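You operate a simulated robot arm through the tools that you are given. There is no shell and no other tool. Be economical: measure what you need, move in short steps, check, and stop when the job is done.

You are at the controls of a simulated two-armed robot. One attempt, no reset.

Task
On the right end of the sorting table, fold the rag in half.
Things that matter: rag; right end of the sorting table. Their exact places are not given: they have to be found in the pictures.

Only the result counts: the job must be done as asked and must still hold three seconds after the hand-in. Knocking over, shifting, dropping, spilling or breaking anything else fails it. Flat cloth is picked up by pressing the open fingertips on it (5 to 10 N) and closing them slowly along it; thin cloth reads only 2 to 8 mm in the jaws.

Robot
Two 7-joint arms with two-finger parallel grippers on one trunk, on a base that drives. Base frame: it is fixed to the floor where the robot stands at the start and does not move with it; the origin is under the middle of the robot, x ahead of it, y to its left, z up; the surface under the hand at the start is at about z = 0.8. Readings come in m, rad, newtons and seconds.
The left shoulder is at the start at [0.062, 0.196, 1.029], the right one opposite. With the tool pointing down near the work surface each hand reaches from about 0.32 to 0.72 m from the robot's upright axis, wherever it stands, measured 20 degrees to its own side. Places, roughly: right end of the sorting table [0.7, -0.1, 0.8]. Payload 1.57 kg a hand.
The TCP of each hand is the grasp point between the finger pads, 0.03 m short of the fingertips. In the tool frame z runs along the fingers and y along their closing line. The gripper opens to 0.11 m. The fingers are 0.024 m wide and 0.012 m thick; the gripper's body (0.048 by 0.112 m) begins 0.078 m behind the TCP.
Orientation is that of the tool frame in the base frame, as a unit quaternion [w, x, y, z]. With the fingers straight down and closing along the base's y, the tool's x points along the base's -x, its y along +y and its z along -z.

Tools
- The arms move only by the tool nudge_tool. It takes "left_increments", "right_increments" or both (then of equal length, played together; a hand with none holds still); each is a list that holds one entry, the list of rows, each a list of 6 numbers: the shift along the base's x, y, z in m, then the turn, a rotation vector about the base's x, y, z in degrees. In form: [[[tx, ty, tz, wx, wy, wz], ...]]. A call has 1 to 20 rows; each row shifts and turns the commanded pose from where the row before left it. "left_jaw" and "right_jaw" are, for a hand that has rows, the opening, from 0 (shut) to 1 (fully open), set as the call begins (left out, the last holds). Rows are played at 5 a second. More than 0.05 m and 0.15 rad between two rows, or a gripper value outside its range, and nothing of the call is played. A pose out of reach is approached as far as the arm can. The call stops where the force on the tool passes 40 N (or 10 N more than at its start, if that is more) or the arm is blocked; 0.2 s more then pass. Each finger travels about 0.072 m/s and halts on what it meets, pressing with about 39 N; the grip force reading is that of the motor and also rises with nothing between the fingers. The clock runs only during rows and for 0.2 s after the last one: add rows that do not move to give the fingers time. The reply holds the time, the measured pose of the TCP, the force on the tool along the base axes, the opening and the grip force, in the units named above and with some noise, with the torque about the TCP (base axes, N m) and any sound that the robot's microphone picked up.
- Cameras (640 x 400 px; columns grow to the right, rows downward): "scene" is now at [0.0868, -0.0189, 1.5876]; the picture's right is [-0.29, -0.96, -0.00], its down [-0.89, 0.27, -0.36] and it looks along [0.35, -0.10, -0.93] (base axes); focal length 266 px, centre (320, 200). "left" rides on the left gripper at [0.07, -0.016, -0.142] in its tool frame; the picture's right is [0.23, 0.97, 0.00], its down [-0.86, 0.20, -0.48] and it looks along [-0.47, 0.11, 0.88] (tool axes); focal length 222 px, centre (320, 200). "right" rides on the right gripper at [0.07, 0.016, -0.141] in its tool frame; the picture's right is [-0.23, 0.97, 0.00], its down [-0.85, -0.20, -0.48] and it looks along [-0.47, -0.11, 0.88] (tool axes); focal length 222 px, centre (320, 200).
- camera(camera): a new picture of that camera. The clock stands still meanwhile.
- slide_trunk(by): slides the trunk up (or, below 0, down) by that many m; the arms and the scene camera ride with it, the base frame stays. It gives what a move gives, with no picture.
- roll_base(legs): drives the robot by 1 to 6 legs, each [ahead, left, turn to the left] in m, m and rad, along the robot's own axes; the way and the turn of a leg run together, so that a leg with both is an arc; at most 1.5 m and 3.142 rad a leg. The arms and the cameras ride along, it lands a little off, and it stops where it bumps. It gives what a move gives.
- turn_head(pan, tilt): turns the head with the scene camera to pan (to the left, within 1.501 rad either way) and tilt (down, from -0.506 to 1.204), counted from straight ahead of the robot. It gives what a move gives.
- probe_pixels(camera, pixels): for up to 12 pixels [column, row] of the newest picture of that camera ("zoom" is the newest enlarged one), the place [x, y, z] in the base frame of the surface seen there, good to about 0.002 m. The clock stands still meanwhile.
- close_up(camera, box): a new picture of the part [left, top, right, bottom] of that camera's present view, enlarged. The clock stands still meanwhile.
- job_done(): hands the job in; it is judged then, once.

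Go step by step. Measure first, check grasps and placings, and put right what went wrong. The budget is 80 turns and 78 pictures, counting those below and the enlarged ones. Unless the task says otherwise, let go and move clear before handing in, and close with one line.

The tools are called after "Request:" by a JSON object that holds its "name" and its "arguments". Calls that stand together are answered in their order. nudge_tool: Moves the arms, as the interface text tells. Its arguments: {"type":"object","properties":{"left_increments":{"type":"array","items":{"type":"array","items":{"type":"array","items":{"type":"number"}}}},"left_jaw":{"type":"number"},"right_increments":{"type":"array","items":{"type":"array","items":{"type":"array","items":{"type":"number"}}}},"right_jaw":{"type":"number"}},"required":[]} The other tools are called the same way: slide_trunk (by) slides the trunk up or down; roll_base (legs) drives the base; turn_head (pan, tilt) turns the head that bears the scene camera; camera (camera) takes a picture; probe_pixels (camera, pixels) gives the place of the surface under pixels of a picture; close_up (camera, box) takes an enlarged picture of a part of a camera's view; job_done () hands the job in.

At the start:

```text
time_s: 0.0
left_tcp_pos: [0.4484, 0.041, 1.0403]
left_orientation: [0.001, 0.0, 1.0, 0.0]
left_force: [-0.4, -0.1, -0.5]
left_ft_torque: [0.02, -0.01, -0.01]
left_width: 0.1101
left_grip_force: 0.1
right_tcp_pos: [0.3342, -0.3978, 1.0239]
right_orientation: [-0.001, 0.0, 1.0, 0.002]
right_force: [-0.1, 0.1, -0.3]
right_ft_torque: [-0.02, -0.01, -0.01]
right_width: 0.11
right_grip_force: 0.1
trunk travel left (down, up): [-0.625, 0.365]
robot x, y, heading: [-0.0001, -0.0004, -0.0]
head pan, tilt: [-0.295, 1.197]
```

scene: 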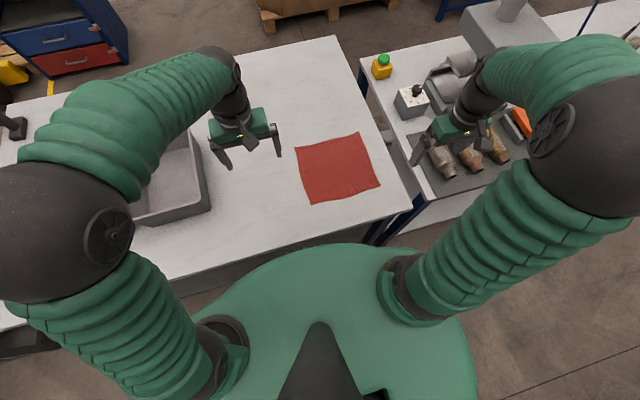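
right: 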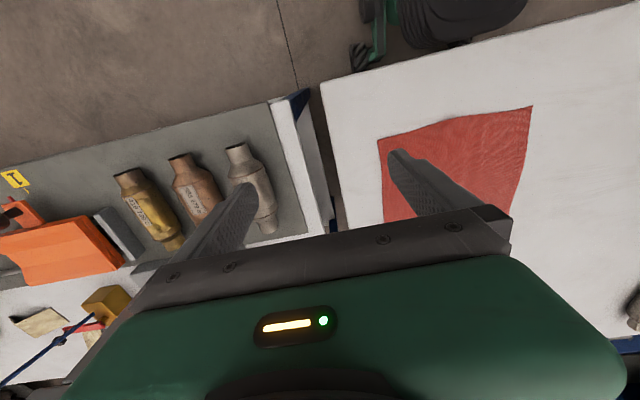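
left: 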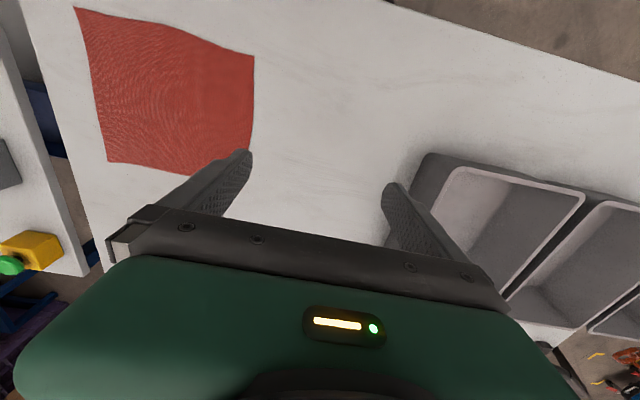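

The rag is the red square in the scene picture, with corners near (297,148), (359,133), (379,184) and (313,203). I'll probe its corners and the table edge.

Request:
{"name": "probe_pixels", "arguments": {"camera": "scene", "pixels": [[298, 149], [358, 134], [378, 184], [313, 202], [338, 168], [296, 175], [390, 150], [408, 208], [345, 50], [305, 175], [369, 158], [328, 141]]}}

Request:
{"name": "close_up", "arguments": {"camera": "scene", "box": [270, 110, 420, 220]}}

```text
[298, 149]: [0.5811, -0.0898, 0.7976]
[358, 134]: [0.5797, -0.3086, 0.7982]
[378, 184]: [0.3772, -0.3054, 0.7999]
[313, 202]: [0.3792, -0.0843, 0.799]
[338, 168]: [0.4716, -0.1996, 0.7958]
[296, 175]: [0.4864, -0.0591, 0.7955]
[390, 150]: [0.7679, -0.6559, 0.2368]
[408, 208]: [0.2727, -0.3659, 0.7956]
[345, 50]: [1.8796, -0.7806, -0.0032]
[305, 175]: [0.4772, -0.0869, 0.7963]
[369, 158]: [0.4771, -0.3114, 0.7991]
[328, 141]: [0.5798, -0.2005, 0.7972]
```

```text
3.64 times, centred on (345, 165) of scene
```

zoom: 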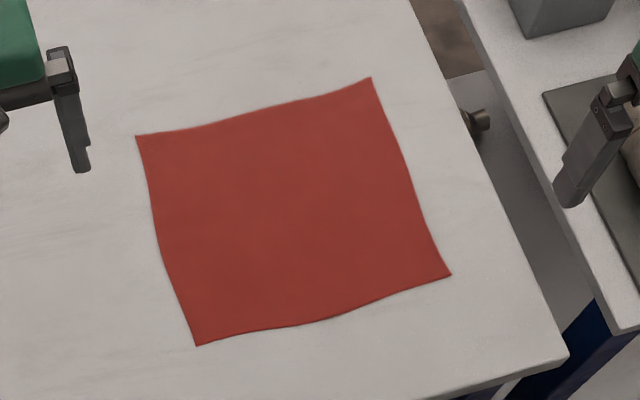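

The rag lies flat, x 0.378–0.581 and y −0.31 to −0.087, with the table at z≈0.796. I'll turn both hands 90° so they close along x, and bring them above the two far corners.

Request:
{"name": "nudge_tool", "arguments": {"left_increments": [[[0.009, -0.0117, 0, 0, 0, -7.5], [0.009, -0.0117, 0, 0, 0, -7.5], [0.009, -0.0117, 0, 0, 0, -7.5], [0.009, -0.0117, 0, 0, 0, -7.5], [0.009, -0.0117, 0, 0, 0, -7.5], [0.009, -0.0117, 0, 0, 0, -7.5], [0.009, -0.0117, 0, 0, 0, -7.5], [0.009, -0.0117, 0, 0, 0, -7.5], [0.009, -0.0117, 0, 0, 0, -7.5], [0.009, -0.0117, 0, 0, 0, -7.5], [0.009, -0.0117, 0, 0, 0, -7.5], [0.009, -0.0117, 0, 0, 0, -7.5], [0, 0, 0, 0, 0, 0]]], "right_increments": [[[0.0185, 0.0088, 0, 0, 0, 7.5], [0.0185, 0.0088, 0, 0, 0, 7.5], [0.0185, 0.0088, 0, 0, 0, 7.5], [0.0185, 0.0088, 0, 0, 0, 7.5], [0.0185, 0.0088, 0, 0, 0, 7.5], [0.0185, 0.0088, 0, 0, 0, 7.5], [0.0185, 0.0088, 0, 0, 0, 7.5], [0.0185, 0.0088, 0, 0, 0, 7.5], [0.0185, 0.0088, 0, 0, 0, 7.5], [0.0185, 0.0088, 0, 0, 0, 7.5], [0.0185, 0.0088, 0, 0, 0, 7.5], [0.0185, 0.0088, 0, 0, 0, 7.5], [0, 0, 0, 0, 0, 0]]], "left_jaw": 0.4, "right_jaw": 0.4}}

Request:
{"name": "camera", "arguments": {"camera": "scene"}}

```text
time_s: 2.8
left_tcp_pos: [0.5558, -0.1023, 1.0416]
left_orientation: [0.0, 0.708, 0.706, 0.0]
left_force: [-0.6, 0.1, -0.4]
left_ft_torque: [0.02, -0.04, 0.02]
left_width: 0.0439
left_grip_force: 0.0
right_tcp_pos: [0.5538, -0.2914, 1.0266]
right_orientation: [-0.001, 0.708, -0.707, -0.001]
right_force: [-0.2, 0.0, 0.6]
right_ft_torque: [0.01, -0.04, 0.04]
right_width: 0.0442
right_grip_force: 0.1
trunk travel left (down, up): [-0.625, 0.365]
robot x, y, heading: [-0.001, -0.0036, -0.001]
head pan, tilt: [-0.295, 1.197]
```

```text
73 pictures are left
```

scene: 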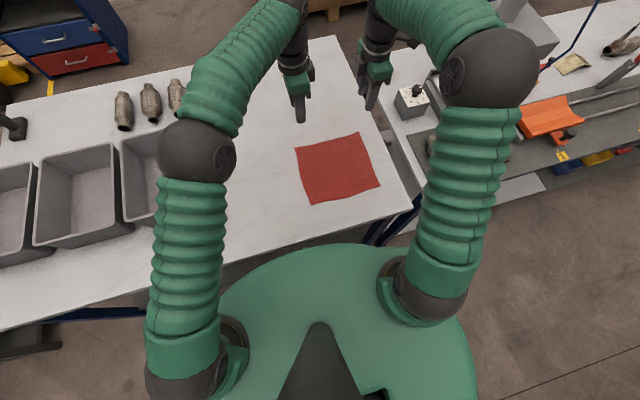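

Both hands are over the far edge. I'll narrow the jaws to 0.03 m and descend to just above the cloth.

Request:
{"name": "nudge_tool", "arguments": {"left_increments": [[[0.0004, -0.0003, -0.019, 0, 0, 0], [0.0004, -0.0003, -0.019, 0, 0, 0], [0.0004, -0.0003, -0.019, 0, 0, 0], [0.0004, -0.0003, -0.019, 0, 0, 0], [0.0004, -0.0003, -0.019, 0, 0, 0], [0.0004, -0.0003, -0.019, 0, 0, 0], [0.0004, -0.0003, -0.019, 0, 0, 0], [0.0004, -0.0003, -0.019, 0, 0, 0], [0.0004, -0.0003, -0.019, 0, 0, 0], [0.0004, -0.0003, -0.019, 0, 0, 0], [0, 0, 0, 0, 0, 0]]], "right_increments": [[[0.0006, 0, -0.0175, 0, 0, 0], [0.0006, 0, -0.0175, 0, 0, 0], [0.0006, 0, -0.0175, 0, 0, 0], [0.0006, 0, -0.0175, 0, 0, 0], [0.0006, 0, -0.0175, 0, 0, 0], [0.0006, 0, -0.0175, 0, 0, 0], [0.0006, 0, -0.0175, 0, 0, 0], [0.0006, 0, -0.0175, 0, 0, 0], [0.0006, 0, -0.0175, 0, 0, 0], [0.0006, 0, -0.0175, 0, 0, 0], [0, 0, 0, 0, 0, 0]]], "left_jaw": 0.27, "right_jaw": 0.27}}

Request:
{"name": "camera", "arguments": {"camera": "left"}}

Request:
{"name": "camera", "arguments": {"camera": "right"}}

Request:
{"name": "close_up", "arguments": {"camera": "scene", "box": [270, 110, 420, 220]}}

```text
time_s: 5.2
left_tcp_pos: [0.5603, -0.1027, 0.8515]
left_orientation: [0.0, 0.707, 0.707, 0.0]
left_force: [0.1, 0.5, 0.4]
left_ft_torque: [0.0, -0.05, 0.01]
left_width: 0.0295
left_grip_force: 0.1
right_tcp_pos: [0.5628, -0.2911, 0.848]
right_orientation: [0.001, -0.707, 0.707, 0.0]
right_force: [0.4, 0.4, -0.3]
right_ft_torque: [0.0, -0.02, 0.0]
right_width: 0.0297
right_grip_force: 0.0
trunk travel left (down, up): [-0.625, 0.365]
robot x, y, heading: [-0.0028, 0.0021, 0.004]
head pan, tilt: [-0.295, 1.197]
```

```text
72 pictures are left
```

left: 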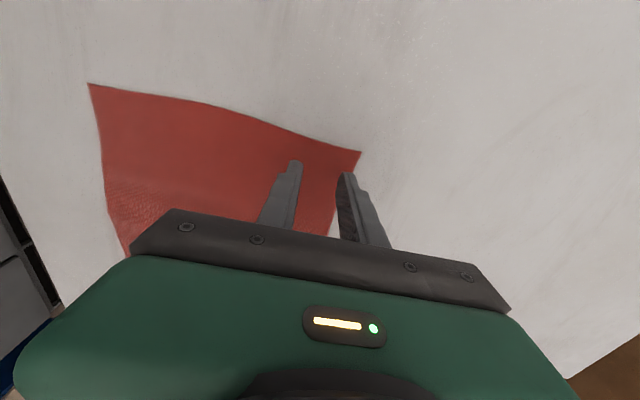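

```text
71 pictures are left
```

right: 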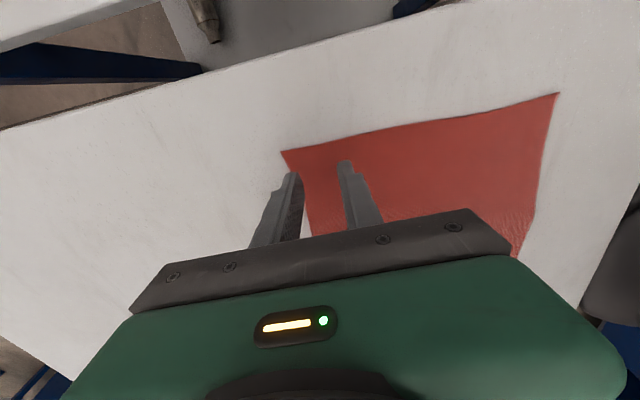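

```text
3.64 times, centred on (345, 165) of scene
```

zoom: 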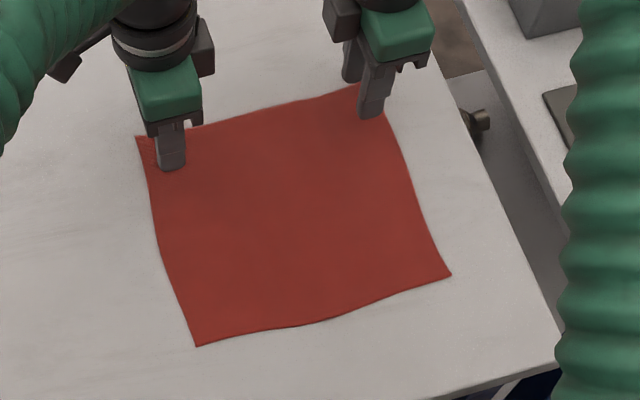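

The corners show at left-camera (361,153) and right-camera (283,152). I'll probe them and the cloth near the fingers before pressing.

Request:
{"name": "probe_pixels", "arguments": {"camera": "left", "pixels": [[358, 154], [333, 228], [330, 165], [400, 170]]}}

Request:
{"name": "probe_pixels", "arguments": {"camera": "right", "pixels": [[286, 153], [308, 222], [318, 165], [240, 170]]}}

```text
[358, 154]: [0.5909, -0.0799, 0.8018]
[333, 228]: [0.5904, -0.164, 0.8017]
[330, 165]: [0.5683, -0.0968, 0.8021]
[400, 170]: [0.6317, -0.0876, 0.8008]
```

```text
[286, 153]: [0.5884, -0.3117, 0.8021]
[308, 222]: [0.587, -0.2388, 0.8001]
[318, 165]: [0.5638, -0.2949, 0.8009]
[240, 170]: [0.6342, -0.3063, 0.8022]
```

The hand cameras put the far edge at x≈0.590 and the table at z≈0.800. I'll shift 5 mm outward and descend nearly to contact.

Request:
{"name": "nudge_tool", "arguments": {"left_increments": [[[0.003, 0.002, -0.004, 0, 0, 0], [0.002, 0.002, -0.004, 0, 0, 0], [0, 0, -0.004, 0, 0, 0], [0, 0, -0.004, 0, 0, 0], [0, 0, -0.003, 0, 0, 0], [0, 0, 0, 0, 0, 0], [0, 0, 0, 0, 0, 0]]], "right_increments": [[[0.002, -0.001, -0.004, 0, 0, 0], [0.001, -0.001, -0.004, 0, 0, 0], [0, 0, -0.004, 0, 0, 0], [0, 0, -0.002, 0, 0, 0], [0, 0, -0.002, 0, 0, 0], [0, 0, 0, 0, 0, 0], [0, 0, 0, 0, 0, 0]]]}}

```text
time_s: 6.8
left_tcp_pos: [0.564, -0.0985, 0.832]
left_orientation: [0.0, 0.707, 0.707, -0.001]
left_force: [0.1, 0.4, 3.4]
left_ft_torque: [0.03, -0.05, 0.01]
left_width: 0.0294
left_grip_force: 0.0
right_tcp_pos: [0.5646, -0.2946, 0.8332]
right_orientation: [0.0, -0.707, 0.707, 0.002]
right_force: [0.5, 0.2, -0.5]
right_ft_torque: [0.04, 0.02, 0.01]
right_width: 0.0295
right_grip_force: 0.1
trunk travel left (down, up): [-0.625, 0.365]
robot x, y, heading: [0.0004, -0.0026, -0.003]
head pan, tilt: [-0.295, 1.197]
```

The left is touching (3.4 N) and the right is still free. I'll lower a little more, aiming for 5–10 N on each.

Request:
{"name": "nudge_tool", "arguments": {"left_increments": [[[0, 0, -0.0007, 0, 0, 0], [0, 0, 0, 0, 0, 0], [0, 0, 0, 0, 0, 0], [0, 0, 0, 0, 0, 0]]], "right_increments": [[[0, 0, -0.001, 0, 0, 0], [0, 0, -0.001, 0, 0, 0], [0, 0, -0.0005, 0, 0, 0], [0, 0, 0, 0, 0, 0]]]}}

```text
time_s: 7.8
left_tcp_pos: [0.5633, -0.0987, 0.8314]
left_orientation: [0.0, 0.707, 0.707, -0.001]
left_force: [0.8, -0.2, 5.6]
left_ft_torque: [0.02, -0.11, 0.01]
left_width: 0.0299
left_grip_force: 0.1
right_tcp_pos: [0.5648, -0.2929, 0.831]
right_orientation: [-0.001, 0.707, -0.707, 0.0]
right_force: [0.5, -0.4, 6.1]
right_ft_torque: [-0.07, -0.08, -0.01]
right_width: 0.03
right_grip_force: 0.0
trunk travel left (down, up): [-0.625, 0.365]
robot x, y, heading: [0.0029, 0.0033, 0.004]
head pan, tilt: [-0.295, 1.197]
```

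Both hands now press at about 6 N. I'll close partway, then look.

Request:
{"name": "nudge_tool", "arguments": {"left_increments": [[[0, 0, 0, 0, 0, 0], [0, 0, 0, 0, 0, 0]]], "right_increments": [[[0, 0, 0, 0, 0, 0], [0, 0, 0, 0, 0, 0]]], "left_jaw": 0.18, "right_jaw": 0.18}}

Request:
{"name": "camera", "arguments": {"camera": "left"}}

Request:
{"name": "camera", "arguments": {"camera": "right"}}

```text
time_s: 8.4
left_tcp_pos: [0.5635, -0.0997, 0.8313]
left_orientation: [0.0, 0.707, 0.707, 0.0]
left_force: [-1.4, 0.2, 7.3]
left_ft_torque: [0.02, 0.0, -0.01]
left_width: 0.0192
left_grip_force: 0.0
right_tcp_pos: [0.5647, -0.2933, 0.8325]
right_orientation: [0.0, 0.707, -0.707, -0.001]
right_force: [0.5, 0.0, 6.4]
right_ft_torque: [-0.04, -0.05, -0.01]
right_width: 0.019
right_grip_force: 0.1
trunk travel left (down, up): [-0.625, 0.365]
robot x, y, heading: [-0.0003, -0.0005, 0.001]
head pan, tilt: [-0.295, 1.197]
```

```text
69 pictures are left
```

left: 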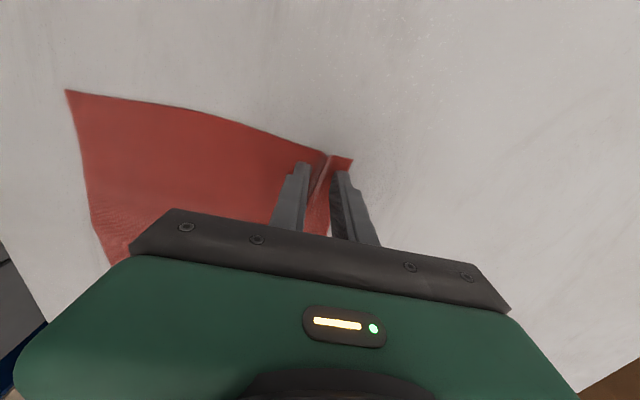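

```text
68 pictures are left
```

right: 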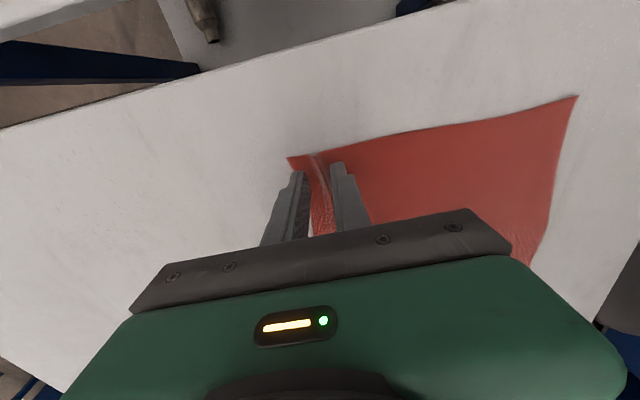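

A ridge is forming between the fingers on both sides. I'll continue closing in steps.

Request:
{"name": "nudge_tool", "arguments": {"left_increments": [[[0, 0, 0, 0, 0, 0], [0, 0, 0, 0, 0, 0]]], "right_increments": [[[0, 0, 0, 0, 0, 0], [0, 0, 0, 0, 0, 0]]], "left_jaw": 0.1, "right_jaw": 0.1}}

Request:
{"name": "nudge_tool", "arguments": {"left_increments": [[[0, 0, 0, 0, 0, 0], [0, 0, 0, 0, 0, 0], [0, 0, 0, 0, 0, 0]]], "right_increments": [[[0, 0, 0, 0, 0, 0], [0, 0, 0, 0, 0, 0], [0, 0, 0, 0, 0, 0]]], "left_jaw": 0, "right_jaw": 0}}

Request:
{"name": "camera", "arguments": {"camera": "left"}}

Request:
{"name": "camera", "arguments": {"camera": "right"}}

```text
time_s: 9.0
left_tcp_pos: [0.5635, -0.0989, 0.832]
left_orientation: [0.0, 0.707, 0.707, 0.0]
left_force: [-1.0, -0.5, 6.4]
left_ft_torque: [0.0, -0.01, 0.0]
left_width: 0.01
left_grip_force: 0.0
right_tcp_pos: [0.5639, -0.2931, 0.8314]
right_orientation: [0.0, 0.707, -0.707, -0.001]
right_force: [-0.8, 0.3, 7.1]
right_ft_torque: [-0.02, -0.01, 0.02]
right_width: 0.0102
right_grip_force: 0.1
trunk travel left (down, up): [-0.625, 0.365]
robot x, y, heading: [-0.0028, -0.0013, 0.003]
head pan, tilt: [-0.295, 1.197]
```

```text
time_s: 9.8
left_tcp_pos: [0.5636, -0.0985, 0.8317]
left_orientation: [0.001, 0.707, 0.707, 0.0]
left_force: [-0.9, 0.0, 5.3]
left_ft_torque: [0.0, 0.01, 0.03]
left_width: 0.0024
left_grip_force: 23.2
right_tcp_pos: [0.5645, -0.2915, 0.8313]
right_orientation: [0.0, -0.707, 0.708, 0.001]
right_force: [-2.4, 0.8, 8.6]
right_ft_torque: [-0.04, 0.02, 0.01]
right_width: 0.0024
right_grip_force: 23.7
trunk travel left (down, up): [-0.625, 0.365]
robot x, y, heading: [-0.0008, -0.0007, 0.004]
head pan, tilt: [-0.295, 1.197]
```

```text
67 pictures are left
```

left: 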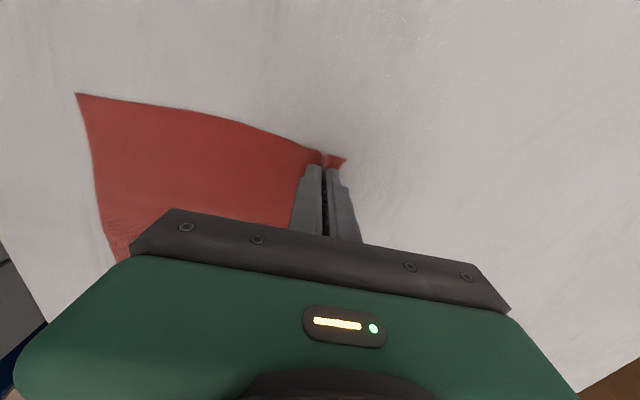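

```text
66 pictures are left
```

right: 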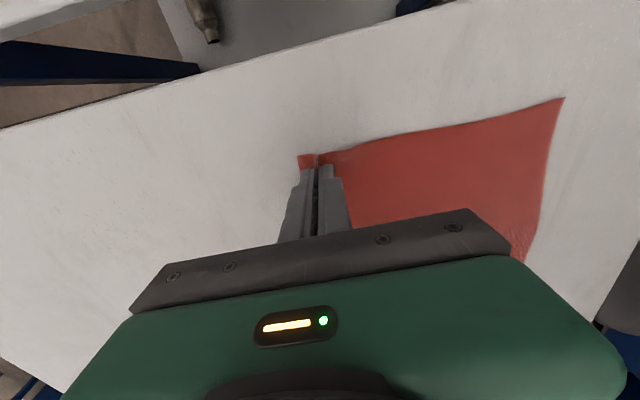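

Both hands have a thin pinch (2.4 mm, 23 N). I'll lift along the first half of the arc and check.

Request:
{"name": "nudge_tool", "arguments": {"left_increments": [[[-0.0013, 0, 0.0099, 0, 0, 0], [-0.0013, 0, 0.0099, 0, 0, 0], [-0.0038, 0, 0.0092, 0, 0, 0], [-0.0038, 0, 0.0092, 0, 0, 0], [-0.0061, 0, 0.0079, 0, 0, 0], [-0.0061, 0, 0.0079, 0, 0, 0], [-0.0079, 0, 0.0061, 0, 0, 0], [-0.0079, 0, 0.0061, 0, 0, 0], [-0.0092, 0, 0.0038, 0, 0, 0], [-0.0092, 0, 0.0038, 0, 0, 0], [-0.0099, 0, 0.0013, 0, 0, 0], [-0.0099, 0, 0.0013, 0, 0, 0]]], "right_increments": [[[-0.0013, 0, 0.0099, 0, 0, 0], [-0.0013, 0, 0.0099, 0, 0, 0], [-0.0038, 0, 0.0092, 0, 0, 0], [-0.0038, 0, 0.0092, 0, 0, 0], [-0.0061, 0, 0.0079, 0, 0, 0], [-0.0061, 0, 0.0079, 0, 0, 0], [-0.0079, 0, 0.0061, 0, 0, 0], [-0.0079, 0, 0.0061, 0, 0, 0], [-0.0092, 0, 0.0038, 0, 0, 0], [-0.0092, 0, 0.0038, 0, 0, 0], [-0.0099, 0, 0.0013, 0, 0, 0], [-0.0099, 0, 0.0013, 0, 0, 0]]]}}

Request:
{"name": "close_up", "arguments": {"camera": "scene", "box": [270, 110, 420, 220]}}

Request:
{"name": "camera", "arguments": {"camera": "left"}}

Request:
{"name": "camera", "arguments": {"camera": "right"}}

```text
time_s: 12.4
left_tcp_pos: [0.4875, -0.0992, 0.908]
left_orientation: [-0.001, 0.707, 0.707, -0.001]
left_force: [0.5, -0.2, 0.0]
left_ft_torque: [0.03, 0.01, -0.01]
left_width: 0.002
left_grip_force: 23.7
right_tcp_pos: [0.4871, -0.2922, 0.9075]
right_orientation: [0.0, 0.707, -0.707, 0.0]
right_force: [-0.2, -0.5, -0.7]
right_ft_torque: [0.0, -0.05, 0.0]
right_width: 0.0022
right_grip_force: 23.5
trunk travel left (down, up): [-0.625, 0.365]
robot x, y, heading: [-0.0014, 0.0009, 0.002]
head pan, tilt: [-0.295, 1.197]
```

```text
3.64 times, centred on (345, 165) of scene
```

zoom: 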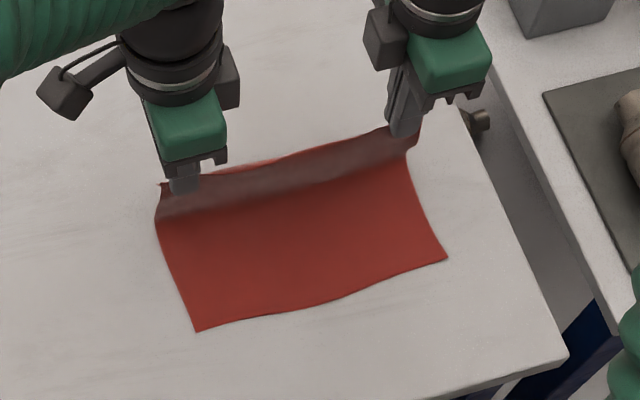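

```text
64 pictures are left
```

left: 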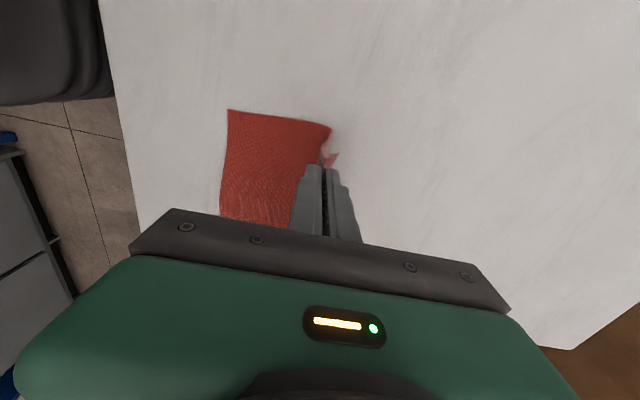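

```text
63 pictures are left
```

right: 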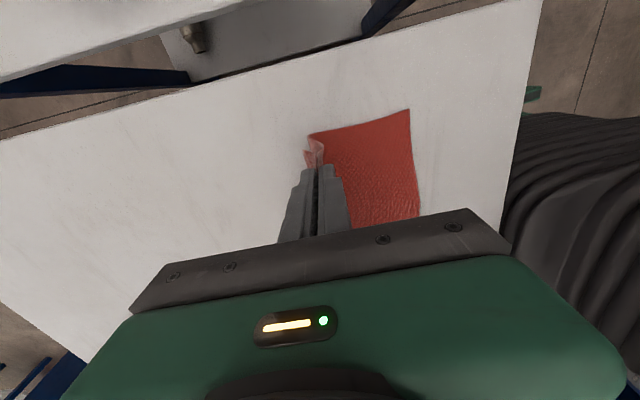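

The fold rises cleanly with both corners held. I'll measure the near edge to set the placing spot.

Request:
{"name": "probe_pixels", "arguments": {"camera": "left", "pixels": [[231, 113], [224, 200]]}}

Request:
{"name": "probe_pixels", "arguments": {"camera": "right", "pixels": [[407, 113], [414, 200]]}}

Request:
{"name": "probe_pixels", "arguments": {"camera": "zoom", "pixels": [[197, 328], [443, 257], [320, 300], [160, 235], [408, 165]]}}

```text
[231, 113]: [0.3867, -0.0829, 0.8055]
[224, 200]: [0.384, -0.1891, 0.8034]
```

```text
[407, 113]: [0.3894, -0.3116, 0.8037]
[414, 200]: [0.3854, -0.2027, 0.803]
```

```text
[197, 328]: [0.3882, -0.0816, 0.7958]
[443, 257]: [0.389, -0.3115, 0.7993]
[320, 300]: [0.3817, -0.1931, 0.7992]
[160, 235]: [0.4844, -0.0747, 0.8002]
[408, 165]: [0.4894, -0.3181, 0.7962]
```

The near edge is at x≈0.386. I'll complete the arc while tilting the fingers 30° forward, to lay the far edge on the near one.

Request:
{"name": "nudge_tool", "arguments": {"left_increments": [[[-0.0123, 0, -0.0011, 0, -2.5, 0], [-0.0123, 0, -0.0011, 0, -2.5, 0], [-0.0114, 0, -0.0033, 0, -2.5, 0], [-0.0114, 0, -0.0033, 0, -2.5, 0], [-0.0098, 0, -0.0053, 0, -2.5, 0], [-0.0098, 0, -0.0053, 0, -2.5, 0], [-0.0076, 0, -0.0069, 0, -2.5, 0], [-0.0076, 0, -0.0069, 0, -2.5, 0], [-0.0047, 0, -0.0081, 0, -2.5, 0], [-0.0047, 0, -0.0081, 0, -2.5, 0], [-0.0016, 0, -0.0067, 0, -2.5, 0], [-0.0016, 0, -0.0057, 0, -2.5, 0], [0, 0, 0, 0, 0, 0]]], "right_increments": [[[-0.0123, 0, -0.0011, 0, -2.5, 0], [-0.0123, 0, -0.0011, 0, -2.5, 0], [-0.0114, 0, -0.0033, 0, -2.5, 0], [-0.0114, 0, -0.0033, 0, -2.5, 0], [-0.0098, 0, -0.0053, 0, -2.5, 0], [-0.0098, 0, -0.0053, 0, -2.5, 0], [-0.0076, 0, -0.0069, 0, -2.5, 0], [-0.0076, 0, -0.0069, 0, -2.5, 0], [-0.0047, 0, -0.0081, 0, -2.5, 0], [-0.0047, 0, -0.0081, 0, -2.5, 0], [-0.0016, 0, -0.0067, 0, -2.5, 0], [-0.0016, 0, -0.0057, 0, -2.5, 0], [0, 0, 0, 0, 0, 0]]]}}

Request:
{"name": "close_up", "arguments": {"camera": "scene", "box": [270, 110, 420, 220]}}

Request:
{"name": "camera", "arguments": {"camera": "left"}}

Request:
{"name": "camera", "arguments": {"camera": "right"}}

```text
time_s: 13.8
left_tcp_pos: [0.4679, -0.0163, 0.8814]
left_orientation: [0.07, 0.63, 0.766, 0.103]
left_force: [0.7, -0.1, 0.7]
left_ft_torque: [0.0, -0.01, 0.0]
left_width: 0.0
left_grip_force: 21.6
right_tcp_pos: [0.4208, -0.2971, 0.8886]
right_orientation: [0.091, -0.7, 0.702, -0.094]
right_force: [0.4, -0.7, 0.0]
right_ft_torque: [0.0, -0.01, 0.01]
right_width: 0.0025
right_grip_force: 23.9
trunk travel left (down, up): [-0.625, 0.365]
robot x, y, heading: [0.0028, 0.0, 0.001]
head pan, tilt: [-0.295, 1.197]
stopped in row 7 (left hand): the arm was blocked; the commanded pose is now the measured one
```

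```text
3.64 times, centred on (345, 165) of scene
```

zoom: 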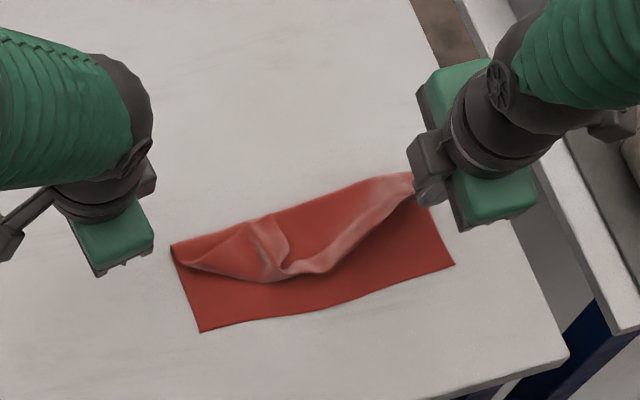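

```text
61 pictures are left
```

left: 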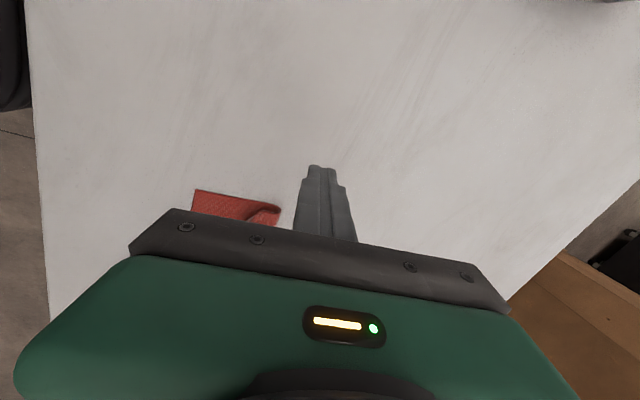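

```text
60 pictures are left
```

right: 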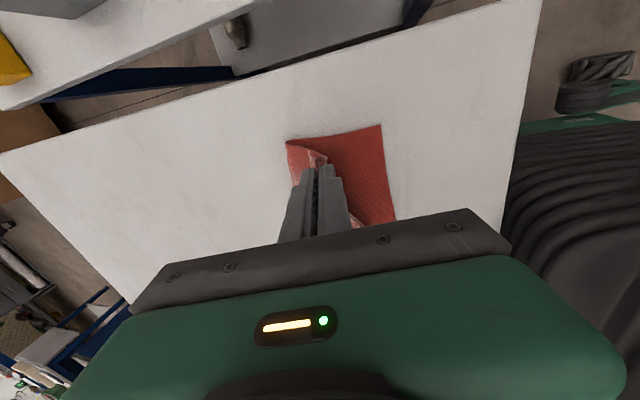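

The left arm hit a joint limit, slid sideways and lost its corner; the right still holds (2.5 mm). I'll lay the right corner down with no more tilt, and straighten and raise the left.

Request:
{"name": "nudge_tool", "arguments": {"left_increments": [[[0, 0, 0.01, -0.67, 3.52, -2.77], [0, 0, 0.01, -0.67, 3.52, -2.77], [0, 0, 0.01, -0.67, 3.52, -2.77], [0, 0, 0.01, -0.67, 3.52, -2.77], [0, 0, 0.01, 0, 0, 0], [0, 0, 0.0, 0, 0, 0], [0, 0, 0, 0, 0, 0], [0, 0, 0, 0, 0, 0], [0, 0, 0, 0, 0, 0]]], "right_increments": [[[-0.005, 0, -0.006, 0, 0, 0], [-0.005, 0, -0.007, 0, 0, 0], [-0.004, 0, -0.007, 0, 0, 0], [-0.003, 0, -0.007, 0, 0, 0], [-0.002, 0, -0.007, 0, 0, 0], [-0.001, 0, -0.007, 0, 0, 0], [-0.001, 0, -0.006, 0, 0, 0], [0, 0, -0.003, 0, 0, 0], [0, 0, 0, 0, 0, 0]]]}}

Request:
{"name": "close_up", "arguments": {"camera": "scene", "box": [270, 110, 420, 220]}}

Request:
{"name": "camera", "arguments": {"camera": "left"}}

Request:
{"name": "camera", "arguments": {"camera": "right"}}

```text
time_s: 15.8
left_tcp_pos: [0.4654, -0.0221, 0.9338]
left_orientation: [0.004, 0.711, 0.703, -0.002]
left_force: [0.3, 1.5, 0.0]
left_ft_torque: [0.01, 0.01, -0.02]
left_width: 0.0
left_grip_force: 21.2
right_tcp_pos: [0.3999, -0.2978, 0.8377]
right_orientation: [0.091, -0.699, 0.703, -0.092]
right_force: [-0.3, -1.1, -0.1]
right_ft_torque: [0.0, 0.02, 0.0]
right_width: 0.0021
right_grip_force: 23.6
trunk travel left (down, up): [-0.625, 0.365]
robot x, y, heading: [-0.0006, 0.0044, -0.005]
head pan, tilt: [-0.295, 1.197]
```

```text
3.64 times, centred on (345, 165) of scene
```

zoom: 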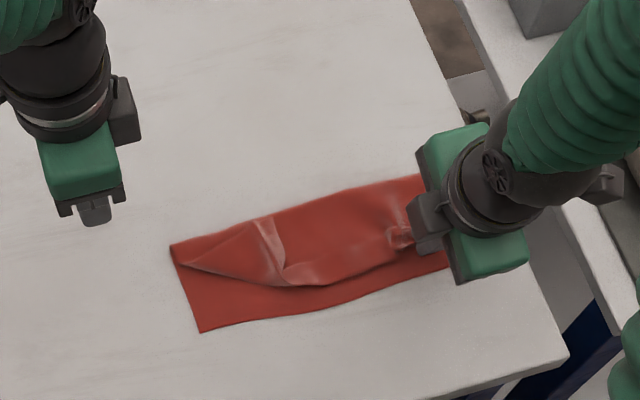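

```text
58 pictures are left
```

left: 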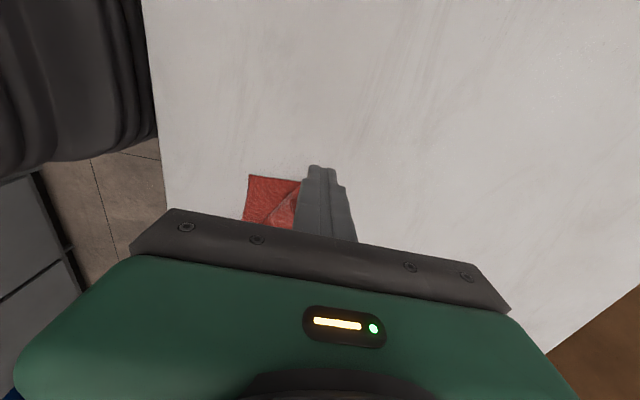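

```text
57 pictures are left
```

right: 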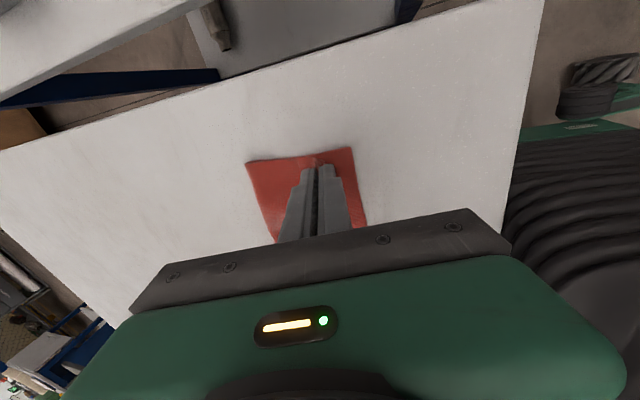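

The right corner is laid close to its mark, but the left side lies diagonally. I'll release the right hand, back it off, and look closely.

Request:
{"name": "nudge_tool", "arguments": {"right_increments": [[[0, 0, -0.003, 0, 0, 0], [0, 0, 0, 0, 0, 0]]]}}

Request:
{"name": "nudge_tool", "arguments": {"right_increments": [[[0, 0, 0, 0, 0, 0], [0, 0, 0, 0, 0, 0], [-0.002, 0, 0.006, 0, 0, 0], [-0.003, 0, 0.01, 0, 0, 0], [-0.005, -0.01, 0.02, 0, 0, 0], [-0.005, -0.02, 0.03, 0, 0, 0], [-0.005, -0.03, 0.03, 0, 0, 0], [0, -0.04, 0.03, 0, 0, 0], [0, -0.04, 0.02, 0, 0, 0]]], "right_jaw": 0.25}}

Request:
{"name": "close_up", "arguments": {"camera": "scene", "box": [290, 130, 400, 210]}}

Request:
{"name": "camera", "arguments": {"camera": "right"}}

```text
time_s: 16.4
left_tcp_pos: [0.4655, -0.0209, 0.933]
left_orientation: [0.003, 0.71, 0.704, -0.003]
left_force: [-1.0, 0.1, -0.5]
left_ft_torque: [0.0, -0.02, 0.03]
left_width: 0.0
left_grip_force: 20.8
right_tcp_pos: [0.3989, -0.2972, 0.8345]
right_orientation: [0.091, -0.699, 0.703, -0.093]
right_force: [0.2, 0.0, 1.1]
right_ft_torque: [0.0, 0.02, -0.02]
right_width: 0.002
right_grip_force: 23.5
trunk travel left (down, up): [-0.625, 0.365]
robot x, y, heading: [-0.0035, -0.0018, -0.005]
head pan, tilt: [-0.295, 1.197]
```

```text
time_s: 18.4
left_tcp_pos: [0.4662, -0.023, 0.9346]
left_orientation: [0.003, 0.709, 0.705, -0.002]
left_force: [-0.9, -0.5, -0.6]
left_ft_torque: [0.04, 0.02, 0.0]
left_width: 0.0002
left_grip_force: 21.2
right_tcp_pos: [0.3789, -0.4388, 0.982]
right_orientation: [0.092, -0.7, 0.702, -0.091]
right_force: [-1.2, 0.2, 0.0]
right_ft_torque: [0.0, -0.01, 0.02]
right_width: 0.0275
right_grip_force: 0.0
trunk travel left (down, up): [-0.625, 0.365]
robot x, y, heading: [0.001, -0.0001, -0.002]
head pan, tilt: [-0.295, 1.197]
```

```text
5.00 times, centred on (345, 170) of scene
```

zoom: 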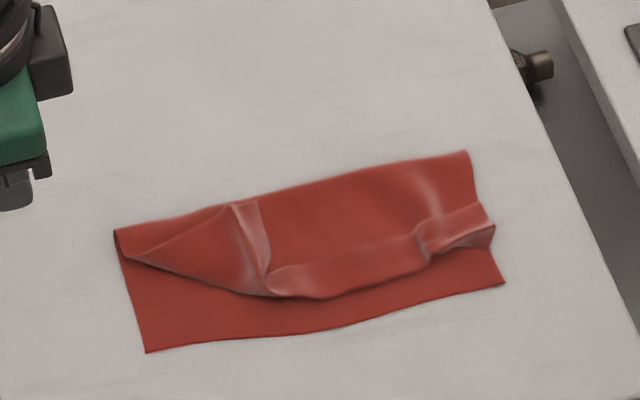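

```text
55 pictures are left
```

right: 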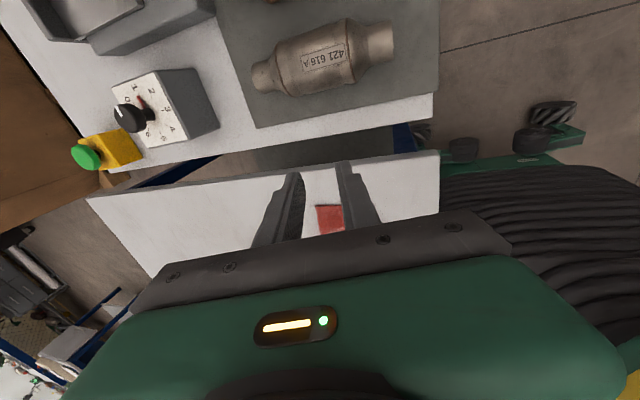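

The right corner is slightly tucked, and the left part has an odd crease. I'll zoom further and probe heights to see where the left corner is.

Request:
{"name": "close_up", "arguments": {"camera": "scene", "box": [305, 160, 361, 205]}}

Request:
{"name": "probe_pixels", "arguments": {"camera": "zoom", "pixels": [[90, 150], [200, 170], [260, 170], [290, 150], [320, 230], [300, 120], [420, 250], [240, 240], [330, 300], [60, 150], [150, 210], [430, 150]]}}

```text
8.89 times, centred on (333, 182) of scene
```

zoom: 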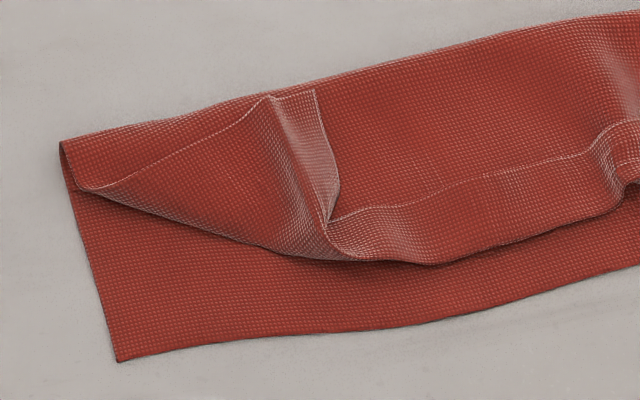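

```text
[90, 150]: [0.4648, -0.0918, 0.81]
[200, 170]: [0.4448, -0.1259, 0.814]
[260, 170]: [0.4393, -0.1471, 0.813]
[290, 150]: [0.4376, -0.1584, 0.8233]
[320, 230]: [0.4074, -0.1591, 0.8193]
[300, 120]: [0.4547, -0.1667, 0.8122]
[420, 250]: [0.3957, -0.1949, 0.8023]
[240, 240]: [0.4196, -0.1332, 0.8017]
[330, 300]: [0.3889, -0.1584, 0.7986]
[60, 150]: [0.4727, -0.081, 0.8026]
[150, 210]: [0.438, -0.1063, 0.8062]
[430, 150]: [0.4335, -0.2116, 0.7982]
```

The hems are now visible: the left corner is folded back on top near zoom (295,95), with a raised ridge along x at y≈−0.16. I'll turn the left hand to close along y above that corner, so I can pinch it and lay it forward.

Request:
{"name": "nudge_tool", "arguments": {"left_increments": [[[0, 0, 0, 0, 0, 7.5], [0, 0, 0, 0, 0, 7.5], [0, 0, 0, 0, 0, 7.5], [0, 0, 0, 0, 0, 7.5], [0, -0.017, 0, 0, 0, 7.5], [0, -0.017, 0, 0, 0, 7.5], [0, -0.017, 0, 0, 0, 7.5], [0, -0.017, 0, 0, 0, 7.5], [0, -0.017, 0, 0, 0, 7.5], [0, -0.017, -0.01, 0, 0, 7.5], [0, -0.017, -0.01, 0, 0, 7.5], [-0.003, -0.018, -0.02, 0, 0, 7.5], [0, 0, -0.02, 0, 0, 0], [0, 0, 0, 0, 0, 0]]], "left_jaw": 0.3}}

Request:
{"name": "close_up", "arguments": {"camera": "scene", "box": [290, 130, 400, 210]}}

Request:
{"name": "camera", "arguments": {"camera": "left"}}

```text
time_s: 21.0
left_tcp_pos: [0.5187, -0.086, 0.9063]
left_orientation: [0.012, -0.058, 0.998, -0.008]
left_force: [0.6, 0.5, 0.2]
left_ft_torque: [0.0, -0.03, -0.01]
left_width: 0.0329
left_grip_force: 0.1
right_tcp_pos: [0.3802, -0.4364, 0.9778]
right_orientation: [0.09, -0.699, 0.703, -0.093]
right_force: [0.0, -0.5, -0.1]
right_ft_torque: [-0.01, -0.02, 0.02]
right_width: 0.0274
right_grip_force: 0.0
trunk travel left (down, up): [-0.625, 0.365]
robot x, y, heading: [-0.0019, -0.002, -0.001]
head pan, tilt: [-0.295, 1.197]
stopped in row 12 (left hand): the arm was blocked; the commanded pose is now the measured one
```

```text
5.00 times, centred on (345, 170) of scene
```

zoom: 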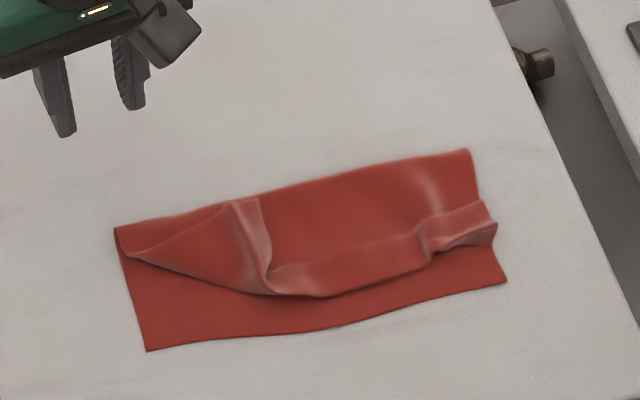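

```text
52 pictures are left
```

left: 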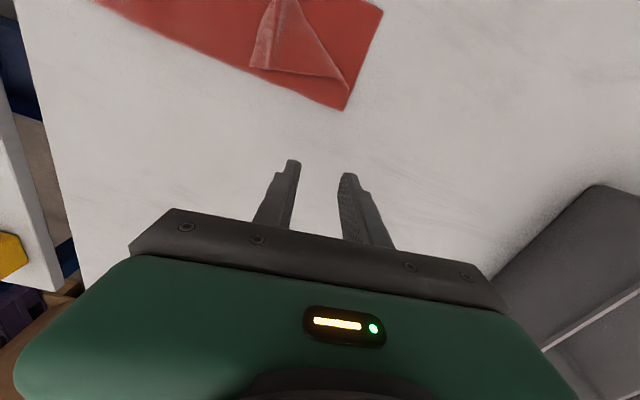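

The left arm is blocked reaching across the body, so I'll re-centre the robot on the cloth. First I raise both hands and check where the right-hand bench is.

Request:
{"name": "nudge_tool", "arguments": {"left_increments": [[[0, 0.01, 0.03, 0, 0, 0], [0, 0.01, 0.03, 0, 0, 0], [0, 0.01, 0.03, 0, 0, 0], [0, 0.01, 0.03, 0, 0, 0]]], "right_increments": [[[0.01, 0.03, 0.03, 0, 0, 0], [0.01, 0.03, 0.03, 0, 0, 0], [0.01, 0.03, 0.03, 0, 0, 0], [0.01, 0.03, 0.03, 0, 0, 0]]]}}

Request:
{"name": "turn_head", "arguments": {"pan": -0.8, "tilt": 1.0}}

Request:
{"name": "camera", "arguments": {"camera": "scene"}}

```text
time_s: 22.0
left_tcp_pos: [0.515, -0.0488, 1.0334]
left_orientation: [0.012, -0.056, 0.998, -0.007]
left_force: [-0.2, 0.6, 0.0]
left_ft_torque: [0.01, 0.03, 0.0]
left_width: 0.0333
left_grip_force: 0.1
right_tcp_pos: [0.4183, -0.3149, 1.1019]
right_orientation: [0.09, -0.699, 0.703, -0.094]
right_force: [0.5, 0.1, 0.4]
right_ft_torque: [0.01, 0.01, -0.02]
right_width: 0.0275
right_grip_force: 0.0
trunk travel left (down, up): [-0.625, 0.365]
robot x, y, heading: [0.0007, 0.0016, 0.001]
head pan, tilt: [-0.295, 1.197]
```

```text
time_s: 23.0
left_tcp_pos: [0.5164, -0.0479, 1.0314]
left_orientation: [0.011, -0.056, 0.998, -0.007]
left_force: [-0.4, 0.4, -0.4]
left_ft_torque: [0.0, 0.0, 0.0]
left_width: 0.0329
left_grip_force: 0.0
right_tcp_pos: [0.42, -0.3156, 1.1009]
right_orientation: [0.091, -0.699, 0.703, -0.094]
right_force: [0.2, -0.1, -0.9]
right_ft_torque: [-0.01, 0.01, 0.01]
right_width: 0.0276
right_grip_force: 0.1
trunk travel left (down, up): [-0.625, 0.365]
robot x, y, heading: [0.0018, -0.0035, 0.001]
head pan, tilt: [-0.799, 1.0]
```

```text
51 pictures are left
```

scene: 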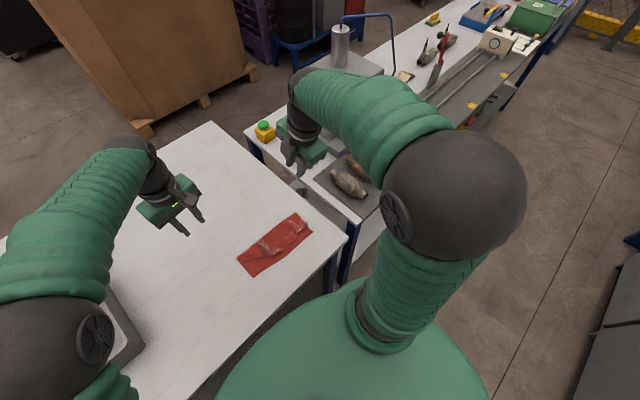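

The floor to the right looks clear. I'll probe the bench's near edge and leg.

Request:
{"name": "probe_pixels", "arguments": {"camera": "scene", "pixels": [[358, 220], [345, 238], [343, 275], [376, 225], [470, 128], [372, 258], [500, 300], [560, 330], [345, 290], [600, 330]]}}

```text
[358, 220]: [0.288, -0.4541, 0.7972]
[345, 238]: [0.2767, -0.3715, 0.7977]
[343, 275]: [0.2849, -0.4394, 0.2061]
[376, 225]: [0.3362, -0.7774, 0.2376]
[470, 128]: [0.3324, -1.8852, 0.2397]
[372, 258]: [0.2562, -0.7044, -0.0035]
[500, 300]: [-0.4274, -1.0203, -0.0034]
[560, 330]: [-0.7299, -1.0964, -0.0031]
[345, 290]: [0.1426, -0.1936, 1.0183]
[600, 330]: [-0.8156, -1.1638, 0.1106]
```

The bench fronts at x≈0.28, the same as the sorting table, and the floor behind is clear. I'll roll back 0.06 m and right 0.20 m.

Request:
{"name": "roll_base", "arguments": {"legs": [[-0.06, 0, 0], [0, -0.2, 0]]}}

Request:
{"name": "turn_head", "arguments": {"pan": 0.0, "tilt": 1.1}}

Request:
{"name": "camera", "arguments": {"camera": "scene"}}

```text
time_s: 25.1
left_tcp_pos: [0.4573, -0.2464, 1.0316]
left_orientation: [0.012, -0.057, 0.998, -0.008]
left_force: [0.7, -0.5, 0.1]
left_ft_torque: [-0.01, 0.01, 0.01]
left_width: 0.0331
left_grip_force: 0.1
right_tcp_pos: [0.3622, -0.512, 1.1008]
right_orientation: [0.089, -0.7, 0.702, -0.095]
right_force: [-0.2, 0.1, 0.5]
right_ft_torque: [0.0, 0.01, 0.04]
right_width: 0.0276
right_grip_force: 0.0
trunk travel left (down, up): [-0.625, 0.365]
robot x, y, heading: [-0.0589, -0.2003, -0.001]
head pan, tilt: [-0.799, 1.0]
```

```text
time_s: 26.3
left_tcp_pos: [0.4565, -0.2503, 1.033]
left_orientation: [0.013, -0.057, 0.998, -0.006]
left_force: [0.3, -0.3, 0.1]
left_ft_torque: [-0.01, 0.01, 0.0]
left_width: 0.033
left_grip_force: 0.1
right_tcp_pos: [0.3599, -0.5165, 1.1012]
right_orientation: [0.092, -0.7, 0.702, -0.093]
right_force: [-0.2, 0.2, -0.1]
right_ft_torque: [0.03, 0.02, -0.01]
right_width: 0.0277
right_grip_force: 0.1
trunk travel left (down, up): [-0.625, 0.365]
robot x, y, heading: [-0.0614, -0.2036, 0.003]
head pan, tilt: [0.0, 1.1]
```

```text
50 pictures are left
```

scene: 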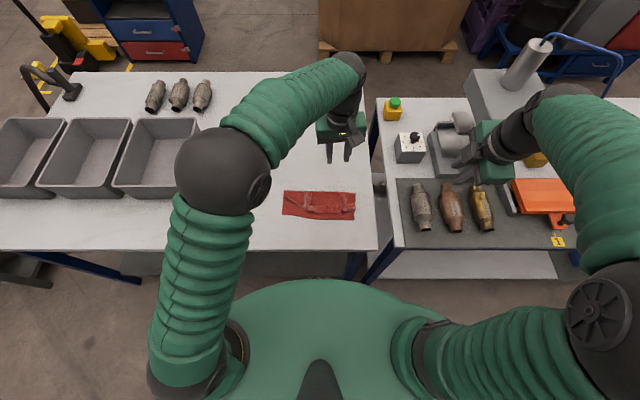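

The cloth is now centred at about (319,205). I'll straighten the left hand and bring it over the folded-back corner.

Request:
{"name": "nudge_tool", "arguments": {"left_increments": [[[0, 0.015, 0, 0.4, 0.7, -3.3], [0, 0.015, 0, 0.4, 0.7, -3.3], [0, 0.015, -0.02, 0, 0, 0], [0.002, 0.015, -0.03, 0, 0, 0], [0.003, 0.015, -0.03, 0, 0, 0], [0, 0.015, -0.03, 0, 0, 0], [0, 0, 0, 0, 0, 0]]]}}

Request:
{"name": "close_up", "arguments": {"camera": "scene", "box": [270, 170, 370, 232]}}

Request:
{"name": "camera", "arguments": {"camera": "left"}}

```text
time_s: 27.9
left_tcp_pos: [0.4606, -0.1599, 0.9219]
left_orientation: [0.001, 0.001, 1.0, 0.001]
left_force: [-0.5, -0.7, 0.3]
left_ft_torque: [0.0, 0.01, -0.02]
left_width: 0.0328
left_grip_force: 0.1
right_tcp_pos: [0.3599, -0.5151, 1.1008]
right_orientation: [0.091, -0.699, 0.703, -0.094]
right_force: [0.1, -0.2, 0.0]
right_ft_torque: [-0.02, -0.02, 0.0]
right_width: 0.0277
right_grip_force: 0.1
trunk travel left (down, up): [-0.625, 0.365]
robot x, y, heading: [-0.0591, -0.2004, 0.004]
head pan, tilt: [0.0, 1.1]
```

```text
6.40 times, centred on (320, 201) of scene
```

zoom: 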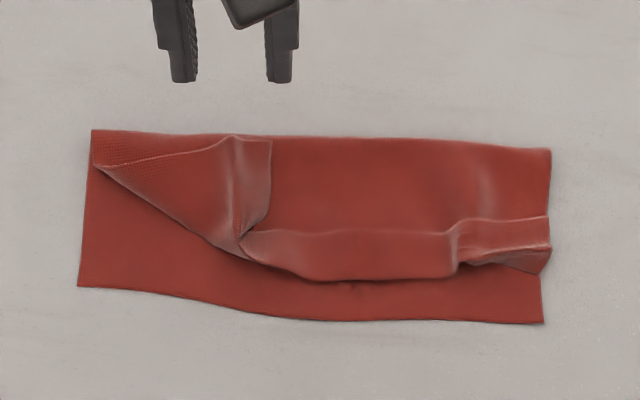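

```text
48 pictures are left
```

left: 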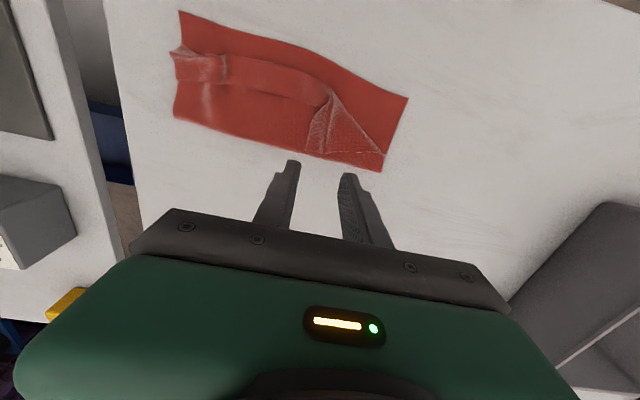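

I'll enlarge the left camera's view of the corner and probe it.

Request:
{"name": "close_up", "arguments": {"camera": "left", "box": [280, 80, 420, 180]}}

Request:
{"name": "probe_pixels", "arguments": {"camera": "zoom", "pixels": [[120, 320], [190, 330], [170, 260], [210, 200], [240, 60], [150, 200], [330, 300], [450, 340], [300, 200], [60, 300], [200, 120], [130, 270]]}}

```text
4.00 times, centred on (350, 130) of left
```

zoom: 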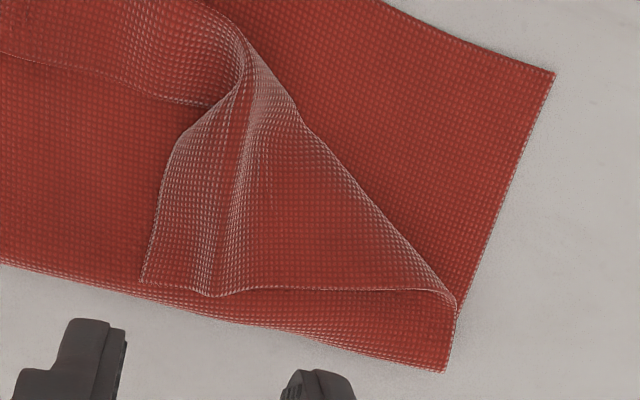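

```text
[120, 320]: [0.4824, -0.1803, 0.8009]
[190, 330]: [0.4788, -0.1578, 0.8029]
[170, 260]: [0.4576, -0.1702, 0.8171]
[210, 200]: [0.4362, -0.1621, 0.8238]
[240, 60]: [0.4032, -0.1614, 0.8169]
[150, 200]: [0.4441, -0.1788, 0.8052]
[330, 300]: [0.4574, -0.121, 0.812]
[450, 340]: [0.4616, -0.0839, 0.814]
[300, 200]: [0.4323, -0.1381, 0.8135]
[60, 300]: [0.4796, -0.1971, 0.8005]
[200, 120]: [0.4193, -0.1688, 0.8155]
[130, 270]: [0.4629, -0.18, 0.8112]
```

The corner apex is at about (0.467,−0.178), with its ridge at y≈−0.16. I'll straddle it at x≈0.459 and descend to tip height 0.806.

Request:
{"name": "nudge_tool", "arguments": {"left_increments": [[[0, 0, -0.02, 0, 0, 0], [-0.001, -0.001, -0.02, 0, 0, 0], [0, -0.001, -0.02, 0, 0, 0], [0, 0, -0.01, 0, 0, 0], [0, 0, -0.008, 0, 0, 0], [0, 0, -0.008, 0, 0, 0], [0, 0, 0, 0, 0, 0]]], "left_jaw": 0.42}}

Request:
{"name": "close_up", "arguments": {"camera": "left", "box": [240, 80, 440, 220]}}

```text
time_s: 29.5
left_tcp_pos: [0.4598, -0.1611, 0.836]
left_orientation: [0.0, 0.001, 1.0, 0.001]
left_force: [-0.3, -0.3, 0.3]
left_ft_torque: [-0.01, -0.01, 0.0]
left_width: 0.0463
left_grip_force: 0.1
right_tcp_pos: [0.36, -0.5155, 1.1014]
right_orientation: [0.091, -0.7, 0.702, -0.093]
right_force: [0.2, 0.3, 0.0]
right_ft_torque: [-0.01, 0.0, 0.02]
right_width: 0.0278
right_grip_force: 0.1
trunk travel left (down, up): [-0.625, 0.365]
robot x, y, heading: [-0.0576, -0.1987, 0.003]
head pan, tilt: [0.0, 1.1]
```

```text
2.86 times, centred on (340, 150) of left
```

zoom: 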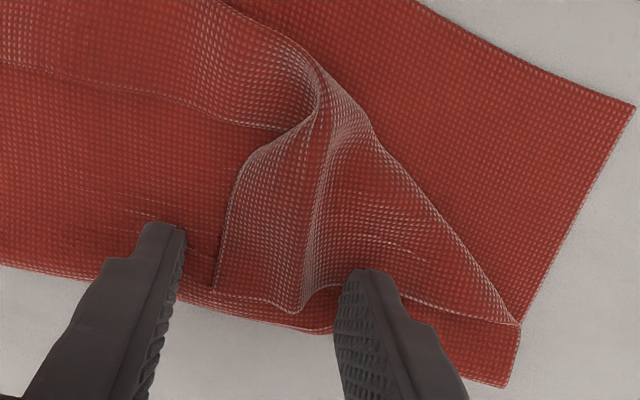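

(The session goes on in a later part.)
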